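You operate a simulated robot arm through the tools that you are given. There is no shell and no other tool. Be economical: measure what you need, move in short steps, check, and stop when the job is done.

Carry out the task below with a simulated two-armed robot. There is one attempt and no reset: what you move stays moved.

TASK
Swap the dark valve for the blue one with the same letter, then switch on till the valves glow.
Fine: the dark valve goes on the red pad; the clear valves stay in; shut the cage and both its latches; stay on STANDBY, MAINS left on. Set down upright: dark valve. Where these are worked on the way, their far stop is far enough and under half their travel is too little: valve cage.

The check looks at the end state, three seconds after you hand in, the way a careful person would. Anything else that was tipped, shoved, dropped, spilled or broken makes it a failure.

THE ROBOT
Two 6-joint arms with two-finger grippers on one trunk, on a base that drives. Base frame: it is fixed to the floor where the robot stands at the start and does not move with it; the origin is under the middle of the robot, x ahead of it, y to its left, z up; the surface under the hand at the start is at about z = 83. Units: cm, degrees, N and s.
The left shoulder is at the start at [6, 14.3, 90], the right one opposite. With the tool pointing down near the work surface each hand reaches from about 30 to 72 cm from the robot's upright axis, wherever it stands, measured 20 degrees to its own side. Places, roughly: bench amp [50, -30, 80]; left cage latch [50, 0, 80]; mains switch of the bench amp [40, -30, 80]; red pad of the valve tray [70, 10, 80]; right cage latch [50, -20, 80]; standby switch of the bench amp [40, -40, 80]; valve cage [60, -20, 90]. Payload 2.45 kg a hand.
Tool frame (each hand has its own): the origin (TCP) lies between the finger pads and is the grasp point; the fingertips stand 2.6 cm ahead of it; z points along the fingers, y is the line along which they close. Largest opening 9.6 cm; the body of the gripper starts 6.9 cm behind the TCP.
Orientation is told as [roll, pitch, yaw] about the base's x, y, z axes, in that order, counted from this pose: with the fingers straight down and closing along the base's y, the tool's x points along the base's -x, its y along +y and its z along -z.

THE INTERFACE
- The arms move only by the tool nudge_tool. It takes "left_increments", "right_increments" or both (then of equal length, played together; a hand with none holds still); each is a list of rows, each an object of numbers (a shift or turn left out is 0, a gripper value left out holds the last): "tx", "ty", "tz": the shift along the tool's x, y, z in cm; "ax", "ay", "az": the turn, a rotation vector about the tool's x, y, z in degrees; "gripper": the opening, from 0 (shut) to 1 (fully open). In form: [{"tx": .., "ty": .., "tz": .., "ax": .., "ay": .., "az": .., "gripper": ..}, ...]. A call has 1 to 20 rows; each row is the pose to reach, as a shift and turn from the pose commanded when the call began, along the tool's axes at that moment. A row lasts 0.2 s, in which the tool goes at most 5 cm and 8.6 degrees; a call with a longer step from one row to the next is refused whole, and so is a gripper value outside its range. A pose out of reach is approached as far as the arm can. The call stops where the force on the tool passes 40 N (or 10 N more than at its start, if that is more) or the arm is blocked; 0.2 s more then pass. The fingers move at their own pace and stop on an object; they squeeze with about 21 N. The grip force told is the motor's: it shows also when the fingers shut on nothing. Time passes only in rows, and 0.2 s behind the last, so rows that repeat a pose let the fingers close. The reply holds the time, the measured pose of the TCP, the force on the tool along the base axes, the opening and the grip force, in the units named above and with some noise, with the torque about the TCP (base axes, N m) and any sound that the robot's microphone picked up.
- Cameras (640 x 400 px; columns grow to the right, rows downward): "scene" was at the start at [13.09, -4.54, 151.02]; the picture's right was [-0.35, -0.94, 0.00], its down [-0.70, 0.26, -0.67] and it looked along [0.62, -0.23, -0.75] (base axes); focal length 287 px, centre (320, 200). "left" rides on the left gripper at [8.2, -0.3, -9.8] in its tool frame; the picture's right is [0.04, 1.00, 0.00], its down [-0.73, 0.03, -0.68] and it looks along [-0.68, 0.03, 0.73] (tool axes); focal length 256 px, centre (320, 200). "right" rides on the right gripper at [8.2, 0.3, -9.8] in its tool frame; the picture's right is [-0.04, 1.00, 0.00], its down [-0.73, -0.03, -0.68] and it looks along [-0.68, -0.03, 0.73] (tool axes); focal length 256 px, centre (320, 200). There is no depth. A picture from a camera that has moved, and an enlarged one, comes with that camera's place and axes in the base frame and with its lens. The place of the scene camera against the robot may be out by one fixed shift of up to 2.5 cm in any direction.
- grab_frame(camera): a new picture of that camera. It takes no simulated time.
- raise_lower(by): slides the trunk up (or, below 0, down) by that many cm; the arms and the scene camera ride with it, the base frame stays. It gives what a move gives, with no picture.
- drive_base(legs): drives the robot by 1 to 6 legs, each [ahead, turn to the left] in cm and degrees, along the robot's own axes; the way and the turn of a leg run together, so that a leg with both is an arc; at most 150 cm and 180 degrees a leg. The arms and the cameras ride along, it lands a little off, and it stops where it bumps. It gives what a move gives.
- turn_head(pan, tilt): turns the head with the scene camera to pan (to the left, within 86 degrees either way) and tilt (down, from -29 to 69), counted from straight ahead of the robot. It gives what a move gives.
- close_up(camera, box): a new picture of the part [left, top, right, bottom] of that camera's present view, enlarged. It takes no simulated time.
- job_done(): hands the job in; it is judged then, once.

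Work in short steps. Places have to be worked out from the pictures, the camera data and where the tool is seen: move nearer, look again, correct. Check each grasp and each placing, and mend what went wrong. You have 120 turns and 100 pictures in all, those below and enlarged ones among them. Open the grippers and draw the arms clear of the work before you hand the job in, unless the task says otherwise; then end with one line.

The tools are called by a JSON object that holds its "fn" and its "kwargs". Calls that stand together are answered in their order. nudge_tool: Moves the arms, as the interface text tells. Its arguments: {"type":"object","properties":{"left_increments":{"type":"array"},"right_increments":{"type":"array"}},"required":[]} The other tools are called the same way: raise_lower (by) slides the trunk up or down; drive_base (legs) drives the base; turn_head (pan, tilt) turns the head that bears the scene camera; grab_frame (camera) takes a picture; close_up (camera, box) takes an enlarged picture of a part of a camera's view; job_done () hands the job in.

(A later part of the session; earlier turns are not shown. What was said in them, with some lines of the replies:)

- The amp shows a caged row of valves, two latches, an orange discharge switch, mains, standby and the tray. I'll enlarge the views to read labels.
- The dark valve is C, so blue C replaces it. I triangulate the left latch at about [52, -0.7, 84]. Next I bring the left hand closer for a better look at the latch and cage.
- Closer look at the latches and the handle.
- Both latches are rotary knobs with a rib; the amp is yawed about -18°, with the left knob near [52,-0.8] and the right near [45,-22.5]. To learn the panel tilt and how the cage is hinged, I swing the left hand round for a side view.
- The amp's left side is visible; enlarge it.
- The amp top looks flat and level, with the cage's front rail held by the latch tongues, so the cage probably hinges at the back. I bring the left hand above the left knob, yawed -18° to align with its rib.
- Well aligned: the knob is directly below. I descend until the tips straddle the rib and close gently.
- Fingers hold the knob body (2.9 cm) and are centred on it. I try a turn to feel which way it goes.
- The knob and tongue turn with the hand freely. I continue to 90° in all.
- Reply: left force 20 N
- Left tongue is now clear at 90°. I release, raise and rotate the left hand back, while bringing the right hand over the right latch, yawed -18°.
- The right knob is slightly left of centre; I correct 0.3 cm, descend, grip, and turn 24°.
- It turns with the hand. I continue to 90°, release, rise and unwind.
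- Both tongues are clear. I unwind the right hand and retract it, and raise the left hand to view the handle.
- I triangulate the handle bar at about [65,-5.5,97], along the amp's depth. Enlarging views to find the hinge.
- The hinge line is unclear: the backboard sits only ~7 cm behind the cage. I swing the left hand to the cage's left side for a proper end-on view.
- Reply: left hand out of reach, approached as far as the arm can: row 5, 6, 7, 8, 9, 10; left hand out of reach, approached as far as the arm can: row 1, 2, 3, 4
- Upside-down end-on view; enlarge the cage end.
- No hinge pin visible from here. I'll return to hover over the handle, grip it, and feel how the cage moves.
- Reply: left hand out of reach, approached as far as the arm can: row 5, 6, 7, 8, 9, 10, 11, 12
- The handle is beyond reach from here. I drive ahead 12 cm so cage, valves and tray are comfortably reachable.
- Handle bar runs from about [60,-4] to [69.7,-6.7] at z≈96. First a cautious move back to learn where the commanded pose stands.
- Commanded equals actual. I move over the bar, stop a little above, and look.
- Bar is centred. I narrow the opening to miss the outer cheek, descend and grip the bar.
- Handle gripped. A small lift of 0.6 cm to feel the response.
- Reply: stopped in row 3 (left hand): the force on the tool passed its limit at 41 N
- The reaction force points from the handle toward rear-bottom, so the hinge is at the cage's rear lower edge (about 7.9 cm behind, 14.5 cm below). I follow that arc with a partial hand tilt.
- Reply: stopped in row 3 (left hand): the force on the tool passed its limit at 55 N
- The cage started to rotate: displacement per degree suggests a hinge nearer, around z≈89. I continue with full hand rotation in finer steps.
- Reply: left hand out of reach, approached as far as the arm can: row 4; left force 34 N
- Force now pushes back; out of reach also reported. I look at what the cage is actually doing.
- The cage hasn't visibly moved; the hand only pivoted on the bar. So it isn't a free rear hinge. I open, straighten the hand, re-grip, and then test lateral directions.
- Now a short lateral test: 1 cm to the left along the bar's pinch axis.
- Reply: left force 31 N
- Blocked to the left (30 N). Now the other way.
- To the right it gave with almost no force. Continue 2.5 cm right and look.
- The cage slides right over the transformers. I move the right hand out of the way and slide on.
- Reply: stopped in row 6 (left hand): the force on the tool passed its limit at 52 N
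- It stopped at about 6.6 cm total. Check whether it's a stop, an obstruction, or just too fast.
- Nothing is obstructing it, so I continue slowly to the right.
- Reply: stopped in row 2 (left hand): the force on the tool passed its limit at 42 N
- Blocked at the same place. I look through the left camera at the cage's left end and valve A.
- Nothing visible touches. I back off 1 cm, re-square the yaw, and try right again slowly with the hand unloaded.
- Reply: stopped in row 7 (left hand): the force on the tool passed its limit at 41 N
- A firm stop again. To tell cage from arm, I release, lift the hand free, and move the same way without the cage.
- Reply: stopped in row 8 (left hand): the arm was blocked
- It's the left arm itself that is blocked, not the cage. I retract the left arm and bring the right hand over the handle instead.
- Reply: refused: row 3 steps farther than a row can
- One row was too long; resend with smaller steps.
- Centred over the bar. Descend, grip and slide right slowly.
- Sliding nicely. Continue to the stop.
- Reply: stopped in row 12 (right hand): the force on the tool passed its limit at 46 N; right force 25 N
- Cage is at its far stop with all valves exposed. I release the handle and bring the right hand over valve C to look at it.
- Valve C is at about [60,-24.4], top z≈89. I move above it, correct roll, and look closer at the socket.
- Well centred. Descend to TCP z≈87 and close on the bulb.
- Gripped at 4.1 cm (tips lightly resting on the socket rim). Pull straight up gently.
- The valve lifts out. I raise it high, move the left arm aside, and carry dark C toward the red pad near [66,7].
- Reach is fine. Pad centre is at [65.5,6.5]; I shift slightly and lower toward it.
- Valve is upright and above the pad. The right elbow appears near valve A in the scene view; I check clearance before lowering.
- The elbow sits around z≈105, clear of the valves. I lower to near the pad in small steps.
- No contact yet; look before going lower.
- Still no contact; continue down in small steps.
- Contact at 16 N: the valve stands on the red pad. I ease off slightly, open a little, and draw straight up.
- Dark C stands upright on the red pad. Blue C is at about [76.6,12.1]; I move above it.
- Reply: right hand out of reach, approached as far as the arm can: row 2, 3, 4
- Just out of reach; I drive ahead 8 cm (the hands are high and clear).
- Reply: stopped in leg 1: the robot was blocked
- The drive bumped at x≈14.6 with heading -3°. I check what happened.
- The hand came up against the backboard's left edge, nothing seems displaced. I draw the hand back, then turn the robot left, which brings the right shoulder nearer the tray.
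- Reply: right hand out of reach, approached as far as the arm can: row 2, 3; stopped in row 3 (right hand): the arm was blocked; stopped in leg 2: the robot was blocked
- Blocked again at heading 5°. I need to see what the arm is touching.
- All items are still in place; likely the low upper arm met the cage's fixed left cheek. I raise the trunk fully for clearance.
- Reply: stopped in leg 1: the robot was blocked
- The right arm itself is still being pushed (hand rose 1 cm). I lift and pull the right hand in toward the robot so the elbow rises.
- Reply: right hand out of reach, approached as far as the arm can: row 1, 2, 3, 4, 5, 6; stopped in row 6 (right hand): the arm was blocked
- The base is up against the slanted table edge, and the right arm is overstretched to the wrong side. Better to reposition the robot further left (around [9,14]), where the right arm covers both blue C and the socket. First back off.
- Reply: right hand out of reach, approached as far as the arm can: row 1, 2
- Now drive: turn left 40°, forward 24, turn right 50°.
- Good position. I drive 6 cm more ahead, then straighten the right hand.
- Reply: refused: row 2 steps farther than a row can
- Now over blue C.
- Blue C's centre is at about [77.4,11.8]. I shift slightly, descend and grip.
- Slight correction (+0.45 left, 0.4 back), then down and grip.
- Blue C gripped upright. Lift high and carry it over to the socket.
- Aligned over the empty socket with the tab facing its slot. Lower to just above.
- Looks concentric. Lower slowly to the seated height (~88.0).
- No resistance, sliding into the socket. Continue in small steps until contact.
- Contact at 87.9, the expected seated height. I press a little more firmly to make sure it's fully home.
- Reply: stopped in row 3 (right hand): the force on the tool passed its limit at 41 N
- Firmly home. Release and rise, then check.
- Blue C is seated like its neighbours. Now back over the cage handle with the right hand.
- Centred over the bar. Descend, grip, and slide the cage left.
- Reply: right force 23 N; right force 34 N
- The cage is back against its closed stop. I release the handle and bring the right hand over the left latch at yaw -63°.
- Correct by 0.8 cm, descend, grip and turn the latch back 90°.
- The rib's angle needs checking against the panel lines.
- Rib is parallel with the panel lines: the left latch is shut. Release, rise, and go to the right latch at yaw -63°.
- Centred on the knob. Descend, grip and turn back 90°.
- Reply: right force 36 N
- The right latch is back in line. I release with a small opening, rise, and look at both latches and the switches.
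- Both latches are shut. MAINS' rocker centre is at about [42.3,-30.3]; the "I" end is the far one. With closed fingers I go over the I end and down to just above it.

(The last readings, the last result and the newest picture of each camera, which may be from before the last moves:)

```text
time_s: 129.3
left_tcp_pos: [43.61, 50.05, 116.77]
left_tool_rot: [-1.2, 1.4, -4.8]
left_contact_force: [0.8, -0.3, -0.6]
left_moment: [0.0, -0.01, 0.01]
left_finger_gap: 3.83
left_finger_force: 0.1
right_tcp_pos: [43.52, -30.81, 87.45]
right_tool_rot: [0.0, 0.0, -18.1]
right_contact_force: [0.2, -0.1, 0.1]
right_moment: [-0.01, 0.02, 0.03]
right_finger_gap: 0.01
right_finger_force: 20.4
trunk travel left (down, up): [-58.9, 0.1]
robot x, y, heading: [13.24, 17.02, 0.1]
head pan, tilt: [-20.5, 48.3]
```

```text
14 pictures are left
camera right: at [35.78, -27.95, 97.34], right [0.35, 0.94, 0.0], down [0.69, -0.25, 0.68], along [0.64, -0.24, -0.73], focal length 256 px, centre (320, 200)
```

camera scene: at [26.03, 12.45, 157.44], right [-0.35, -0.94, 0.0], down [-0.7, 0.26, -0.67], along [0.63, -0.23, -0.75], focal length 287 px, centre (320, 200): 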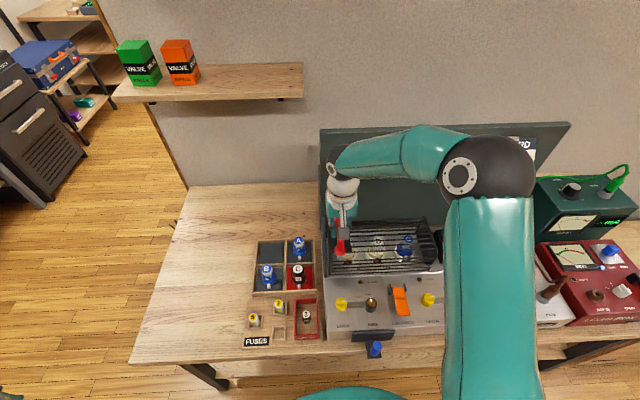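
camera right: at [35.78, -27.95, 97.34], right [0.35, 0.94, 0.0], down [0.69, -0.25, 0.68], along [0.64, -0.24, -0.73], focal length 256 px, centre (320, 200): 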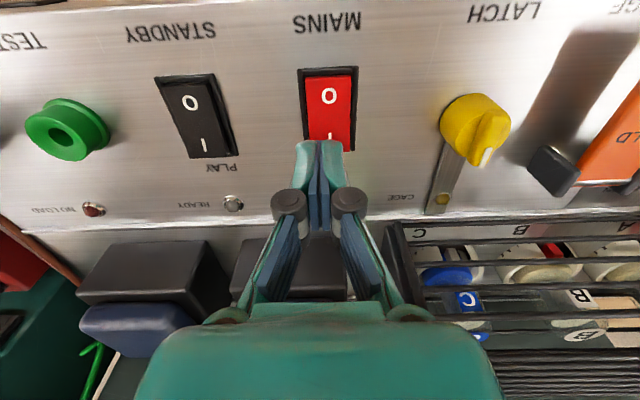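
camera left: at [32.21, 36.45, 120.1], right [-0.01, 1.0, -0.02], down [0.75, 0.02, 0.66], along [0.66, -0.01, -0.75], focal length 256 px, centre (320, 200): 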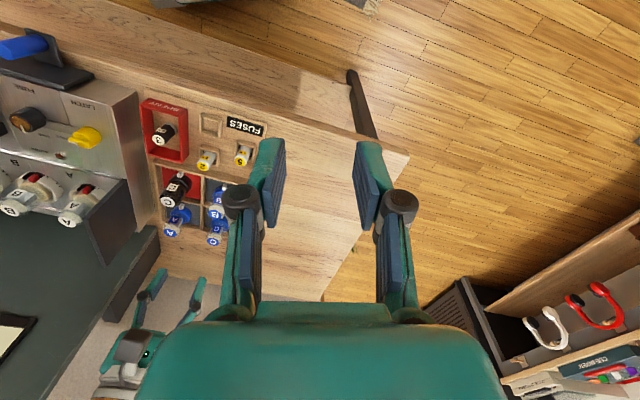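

The tip sits right over the I end; shift 0.5 left and press down gently.

{"fn": "nudge_tool", "kwargs": {"right_increments": [{"ty": 0.5, "tz": 0.8}, {"ty": 0.5, "tz": 1.6}, {"ty": 0.5, "tz": 2.0}, {"ty": 0.5, "tz": 2.4}, {"ty": 0.5, "tz": 2.7}, {"ty": 0.5, "tz": 3.0}, {"ty": 0.5, "tz": 3.3}, {"ty": 0.5, "tz": 3.6}]}}

{"fn": "nudge_tool", "kwargs": {"right_increments": [{"tz": -4}, {"tz": -8}, {"tz": -12}, {"tz": -14}]}}

{"fn": "grab_frame", "kwargs": {"camera": "right"}}

```text
time_s: 130.2
left_tcp_pos: [43.42, 50.33, 116.89]
left_tool_rot: [-1.3, 1.3, -4.8]
left_contact_force: [0.1, 0.3, 0.4]
left_moment: [0.01, 0.0, 0.04]
left_finger_gap: 3.83
left_finger_force: 0.2
right_tcp_pos: [43.78, -30.15, 86.21]
right_tool_rot: [-0.5, -0.5, -18.0]
right_contact_force: [-5.7, 8.6, 26.9]
right_moment: [0.33, 0.46, -0.09]
right_finger_gap: 0.61
right_finger_force: 27.9
trunk travel left (down, up): [-58.9, 0.1]
robot x, y, heading: [13.46, 17.06, -0.0]
head pan, tilt: [-20.5, 48.3]
stopped in row 3 (right hand): the force on the tool passed its limit at 50 N (the readings are from after the stop); the commanded pose is now the measured one
```

```text
time_s: 131.2
left_tcp_pos: [43.41, 50.0, 116.82]
left_tool_rot: [-1.2, 1.3, -4.8]
left_contact_force: [0.4, 0.2, -0.2]
left_moment: [0.0, -0.01, 0.03]
left_finger_gap: 3.84
left_finger_force: 0.0
right_tcp_pos: [43.75, -30.34, 99.82]
right_tool_rot: [-0.3, -0.6, -18.0]
right_contact_force: [-0.3, -0.3, -0.6]
right_moment: [-0.02, 0.0, 0.01]
right_finger_gap: 0.0
right_finger_force: 28.2
trunk travel left (down, up): [-58.9, 0.1]
robot x, y, heading: [13.29, 16.98, 0.5]
head pan, tilt: [-20.5, 48.3]
```

```text
13 pictures are left
camera right: at [35.99, -27.4, 109.72], right [0.35, 0.94, -0.01], down [0.68, -0.25, 0.69], along [0.64, -0.24, -0.73], focal length 256 px, centre (320, 200)
```

right: 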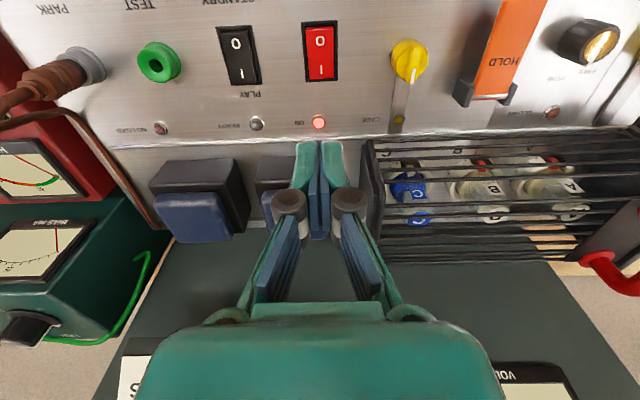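

The ON lamp is lit, BLOWN and CAGE aren't. I draw the right arm clear, open the fingers, and let time pass while the valves warm up.

{"fn": "nudge_tool", "kwargs": {"right_increments": [{"tz": -3, "tx": 2}, {"tz": -6, "tx": 4, "ty": -3}, {"tz": -9, "tx": 4, "ty": -6}, {"tz": -12, "tx": 4, "ty": -9}, {"tz": -12, "tx": 4, "ty": -11, "gripper": 0.6}, {"tz": -12, "tx": 4, "ty": -11, "gripper": 0.6}, {"tz": -12, "tx": 4, "ty": -11}, {"tz": -12, "tx": 4, "ty": -11}, {"tz": -12, "tx": 4, "ty": -11}, {"tz": -12, "tx": 4, "ty": -11}, {"tz": -12, "tx": 4, "ty": -11}, {"tz": -12, "tx": 4, "ty": -11}, {"tz": -12, "tx": 4, "ty": -11}, {"tz": -12, "tx": 4, "ty": -11}, {"tz": -12, "tx": 4, "ty": -11}, {"tz": -12, "tx": 4, "ty": -11}, {"tz": -12, "tx": 4, "ty": -11}, {"tz": -12, "tx": 4, "ty": -11}, {"tz": -12, "tx": 4, "ty": -11}, {"tz": -12, "tx": 4, "ty": -11}]}}

{"fn": "close_up", "kwargs": {"camera": "scene", "box": [230, 120, 560, 340]}}

```text
time_s: 135.3
left_tcp_pos: [43.49, 50.23, 116.74]
left_tool_rot: [-1.2, 1.5, -4.8]
left_contact_force: [0.8, -0.6, -0.6]
left_moment: [-0.03, 0.0, 0.0]
left_finger_gap: 3.83
left_finger_force: 0.0
right_tcp_pos: [36.43, -39.46, 111.9]
right_tool_rot: [-0.3, -0.6, -17.9]
right_contact_force: [-0.1, 0.0, 0.0]
right_moment: [0.0, 0.01, 0.0]
right_finger_gap: 5.76
right_finger_force: 0.1
trunk travel left (down, up): [-58.9, 0.1]
robot x, y, heading: [13.14, 17.12, 0.1]
head pan, tilt: [-20.5, 48.3]
```

```text
1.82 times, centred on (395, 230) of scene
camera zoom: at [26.3, 12.81, 157.42], right [-0.35, -0.94, 0.0], down [-0.7, 0.26, -0.67], along [0.62, -0.23, -0.75], focal length 521 px, centre (184, 146)
```

zoom: 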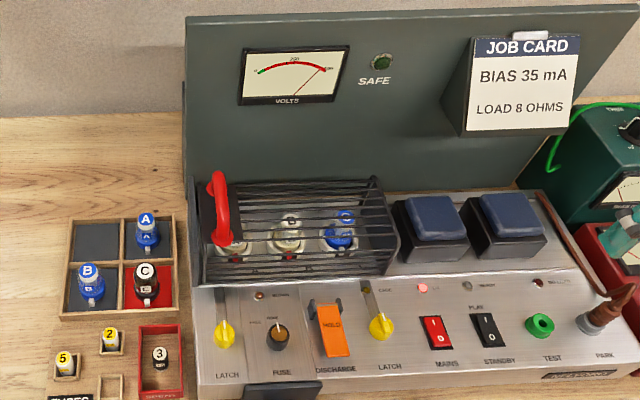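

Voltage is up and the lamps agree; READY is not lit yet. I wait another 4 s and look at the valves.

{"fn": "nudge_tool", "kwargs": {"right_increments": [{"tz": 0}, {"tz": 0}, {"tz": 0}, {"tz": 0}, {"tz": 0}, {"tz": 0}, {"tz": 0}, {"tz": 0}, {"tz": 0}, {"tz": 0}, {"tz": 0}, {"tz": 0}, {"tz": 0}, {"tz": 0}, {"tz": 0}, {"tz": 0}, {"tz": 0}, {"tz": 0}, {"tz": 0}, {"tz": 0}]}}

{"fn": "nudge_tool", "kwargs": {"right_increments": [{"tz": 0}, {"tz": 0}, {"tz": 0}, {"tz": 0}, {"tz": 0}, {"tz": 0}, {"tz": 0}, {"tz": 0}, {"tz": 0}, {"tz": 0}, {"tz": 0}, {"tz": 0}, {"tz": 0}, {"tz": 0}, {"tz": 0}, {"tz": 0}, {"tz": 0}, {"tz": 0}, {"tz": 0}, {"tz": 0}]}}

{"fn": "close_up", "kwargs": {"camera": "scene", "box": [320, 200, 500, 320]}}

```text
time_s: 139.6
left_tcp_pos: [43.48, 50.05, 116.86]
left_tool_rot: [-1.2, 1.4, -4.9]
left_contact_force: [-0.4, 0.0, 0.4]
left_moment: [-0.04, -0.02, 0.01]
left_finger_gap: 3.85
left_finger_force: 0.0
right_tcp_pos: [36.53, -39.35, 112.02]
right_tool_rot: [-0.3, -0.6, -17.9]
right_contact_force: [-0.3, -0.6, 0.3]
right_moment: [-0.01, -0.05, 0.03]
right_finger_gap: 5.77
right_finger_force: 0.0
trunk travel left (down, up): [-58.9, 0.1]
robot x, y, heading: [13.33, 17.2, 0.1]
head pan, tilt: [-20.5, 48.3]
```

```text
time_s: 143.8
left_tcp_pos: [43.46, 50.12, 116.87]
left_tool_rot: [-1.2, 1.4, -4.8]
left_contact_force: [-0.2, -0.2, 0.2]
left_moment: [0.02, -0.01, 0.02]
left_finger_gap: 3.86
left_finger_force: 0.2
right_tcp_pos: [36.51, -39.43, 112.08]
right_tool_rot: [-0.3, -0.6, -18.0]
right_contact_force: [-0.7, -0.3, -0.8]
right_moment: [0.0, -0.01, 0.01]
right_finger_gap: 5.77
right_finger_force: 0.1
trunk travel left (down, up): [-58.9, 0.1]
robot x, y, heading: [13.22, 17.22, 0.1]
head pan, tilt: [-20.5, 48.3]
```

```text
3.33 times, centred on (410, 260) of scene
camera zoom: at [26.3, 12.81, 157.42], right [-0.35, -0.94, 0.0], down [-0.7, 0.26, -0.67], along [0.62, -0.23, -0.75], focal length 956 px, centre (20, 0)
```

zoom: 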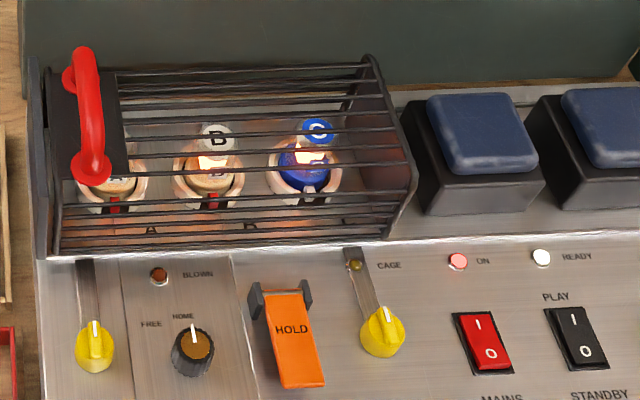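

All three valves glow, READY is lit, MAINS is on and STANDBY is unchanged. The cage and both latches are shut, dark C stands upright on the red pad, and the arms are clear, so I hand in.

{"fn": "job_done", "kwargs": {}}

```text
The job is handed in.
```

I swapped the dark valve C for the blue C and switched the amp on. All three valves glow and READY is lit, with MAINS on and STANDBY untouched. The dark valve stands upright on the red pad, and the cage and both latches are shut.
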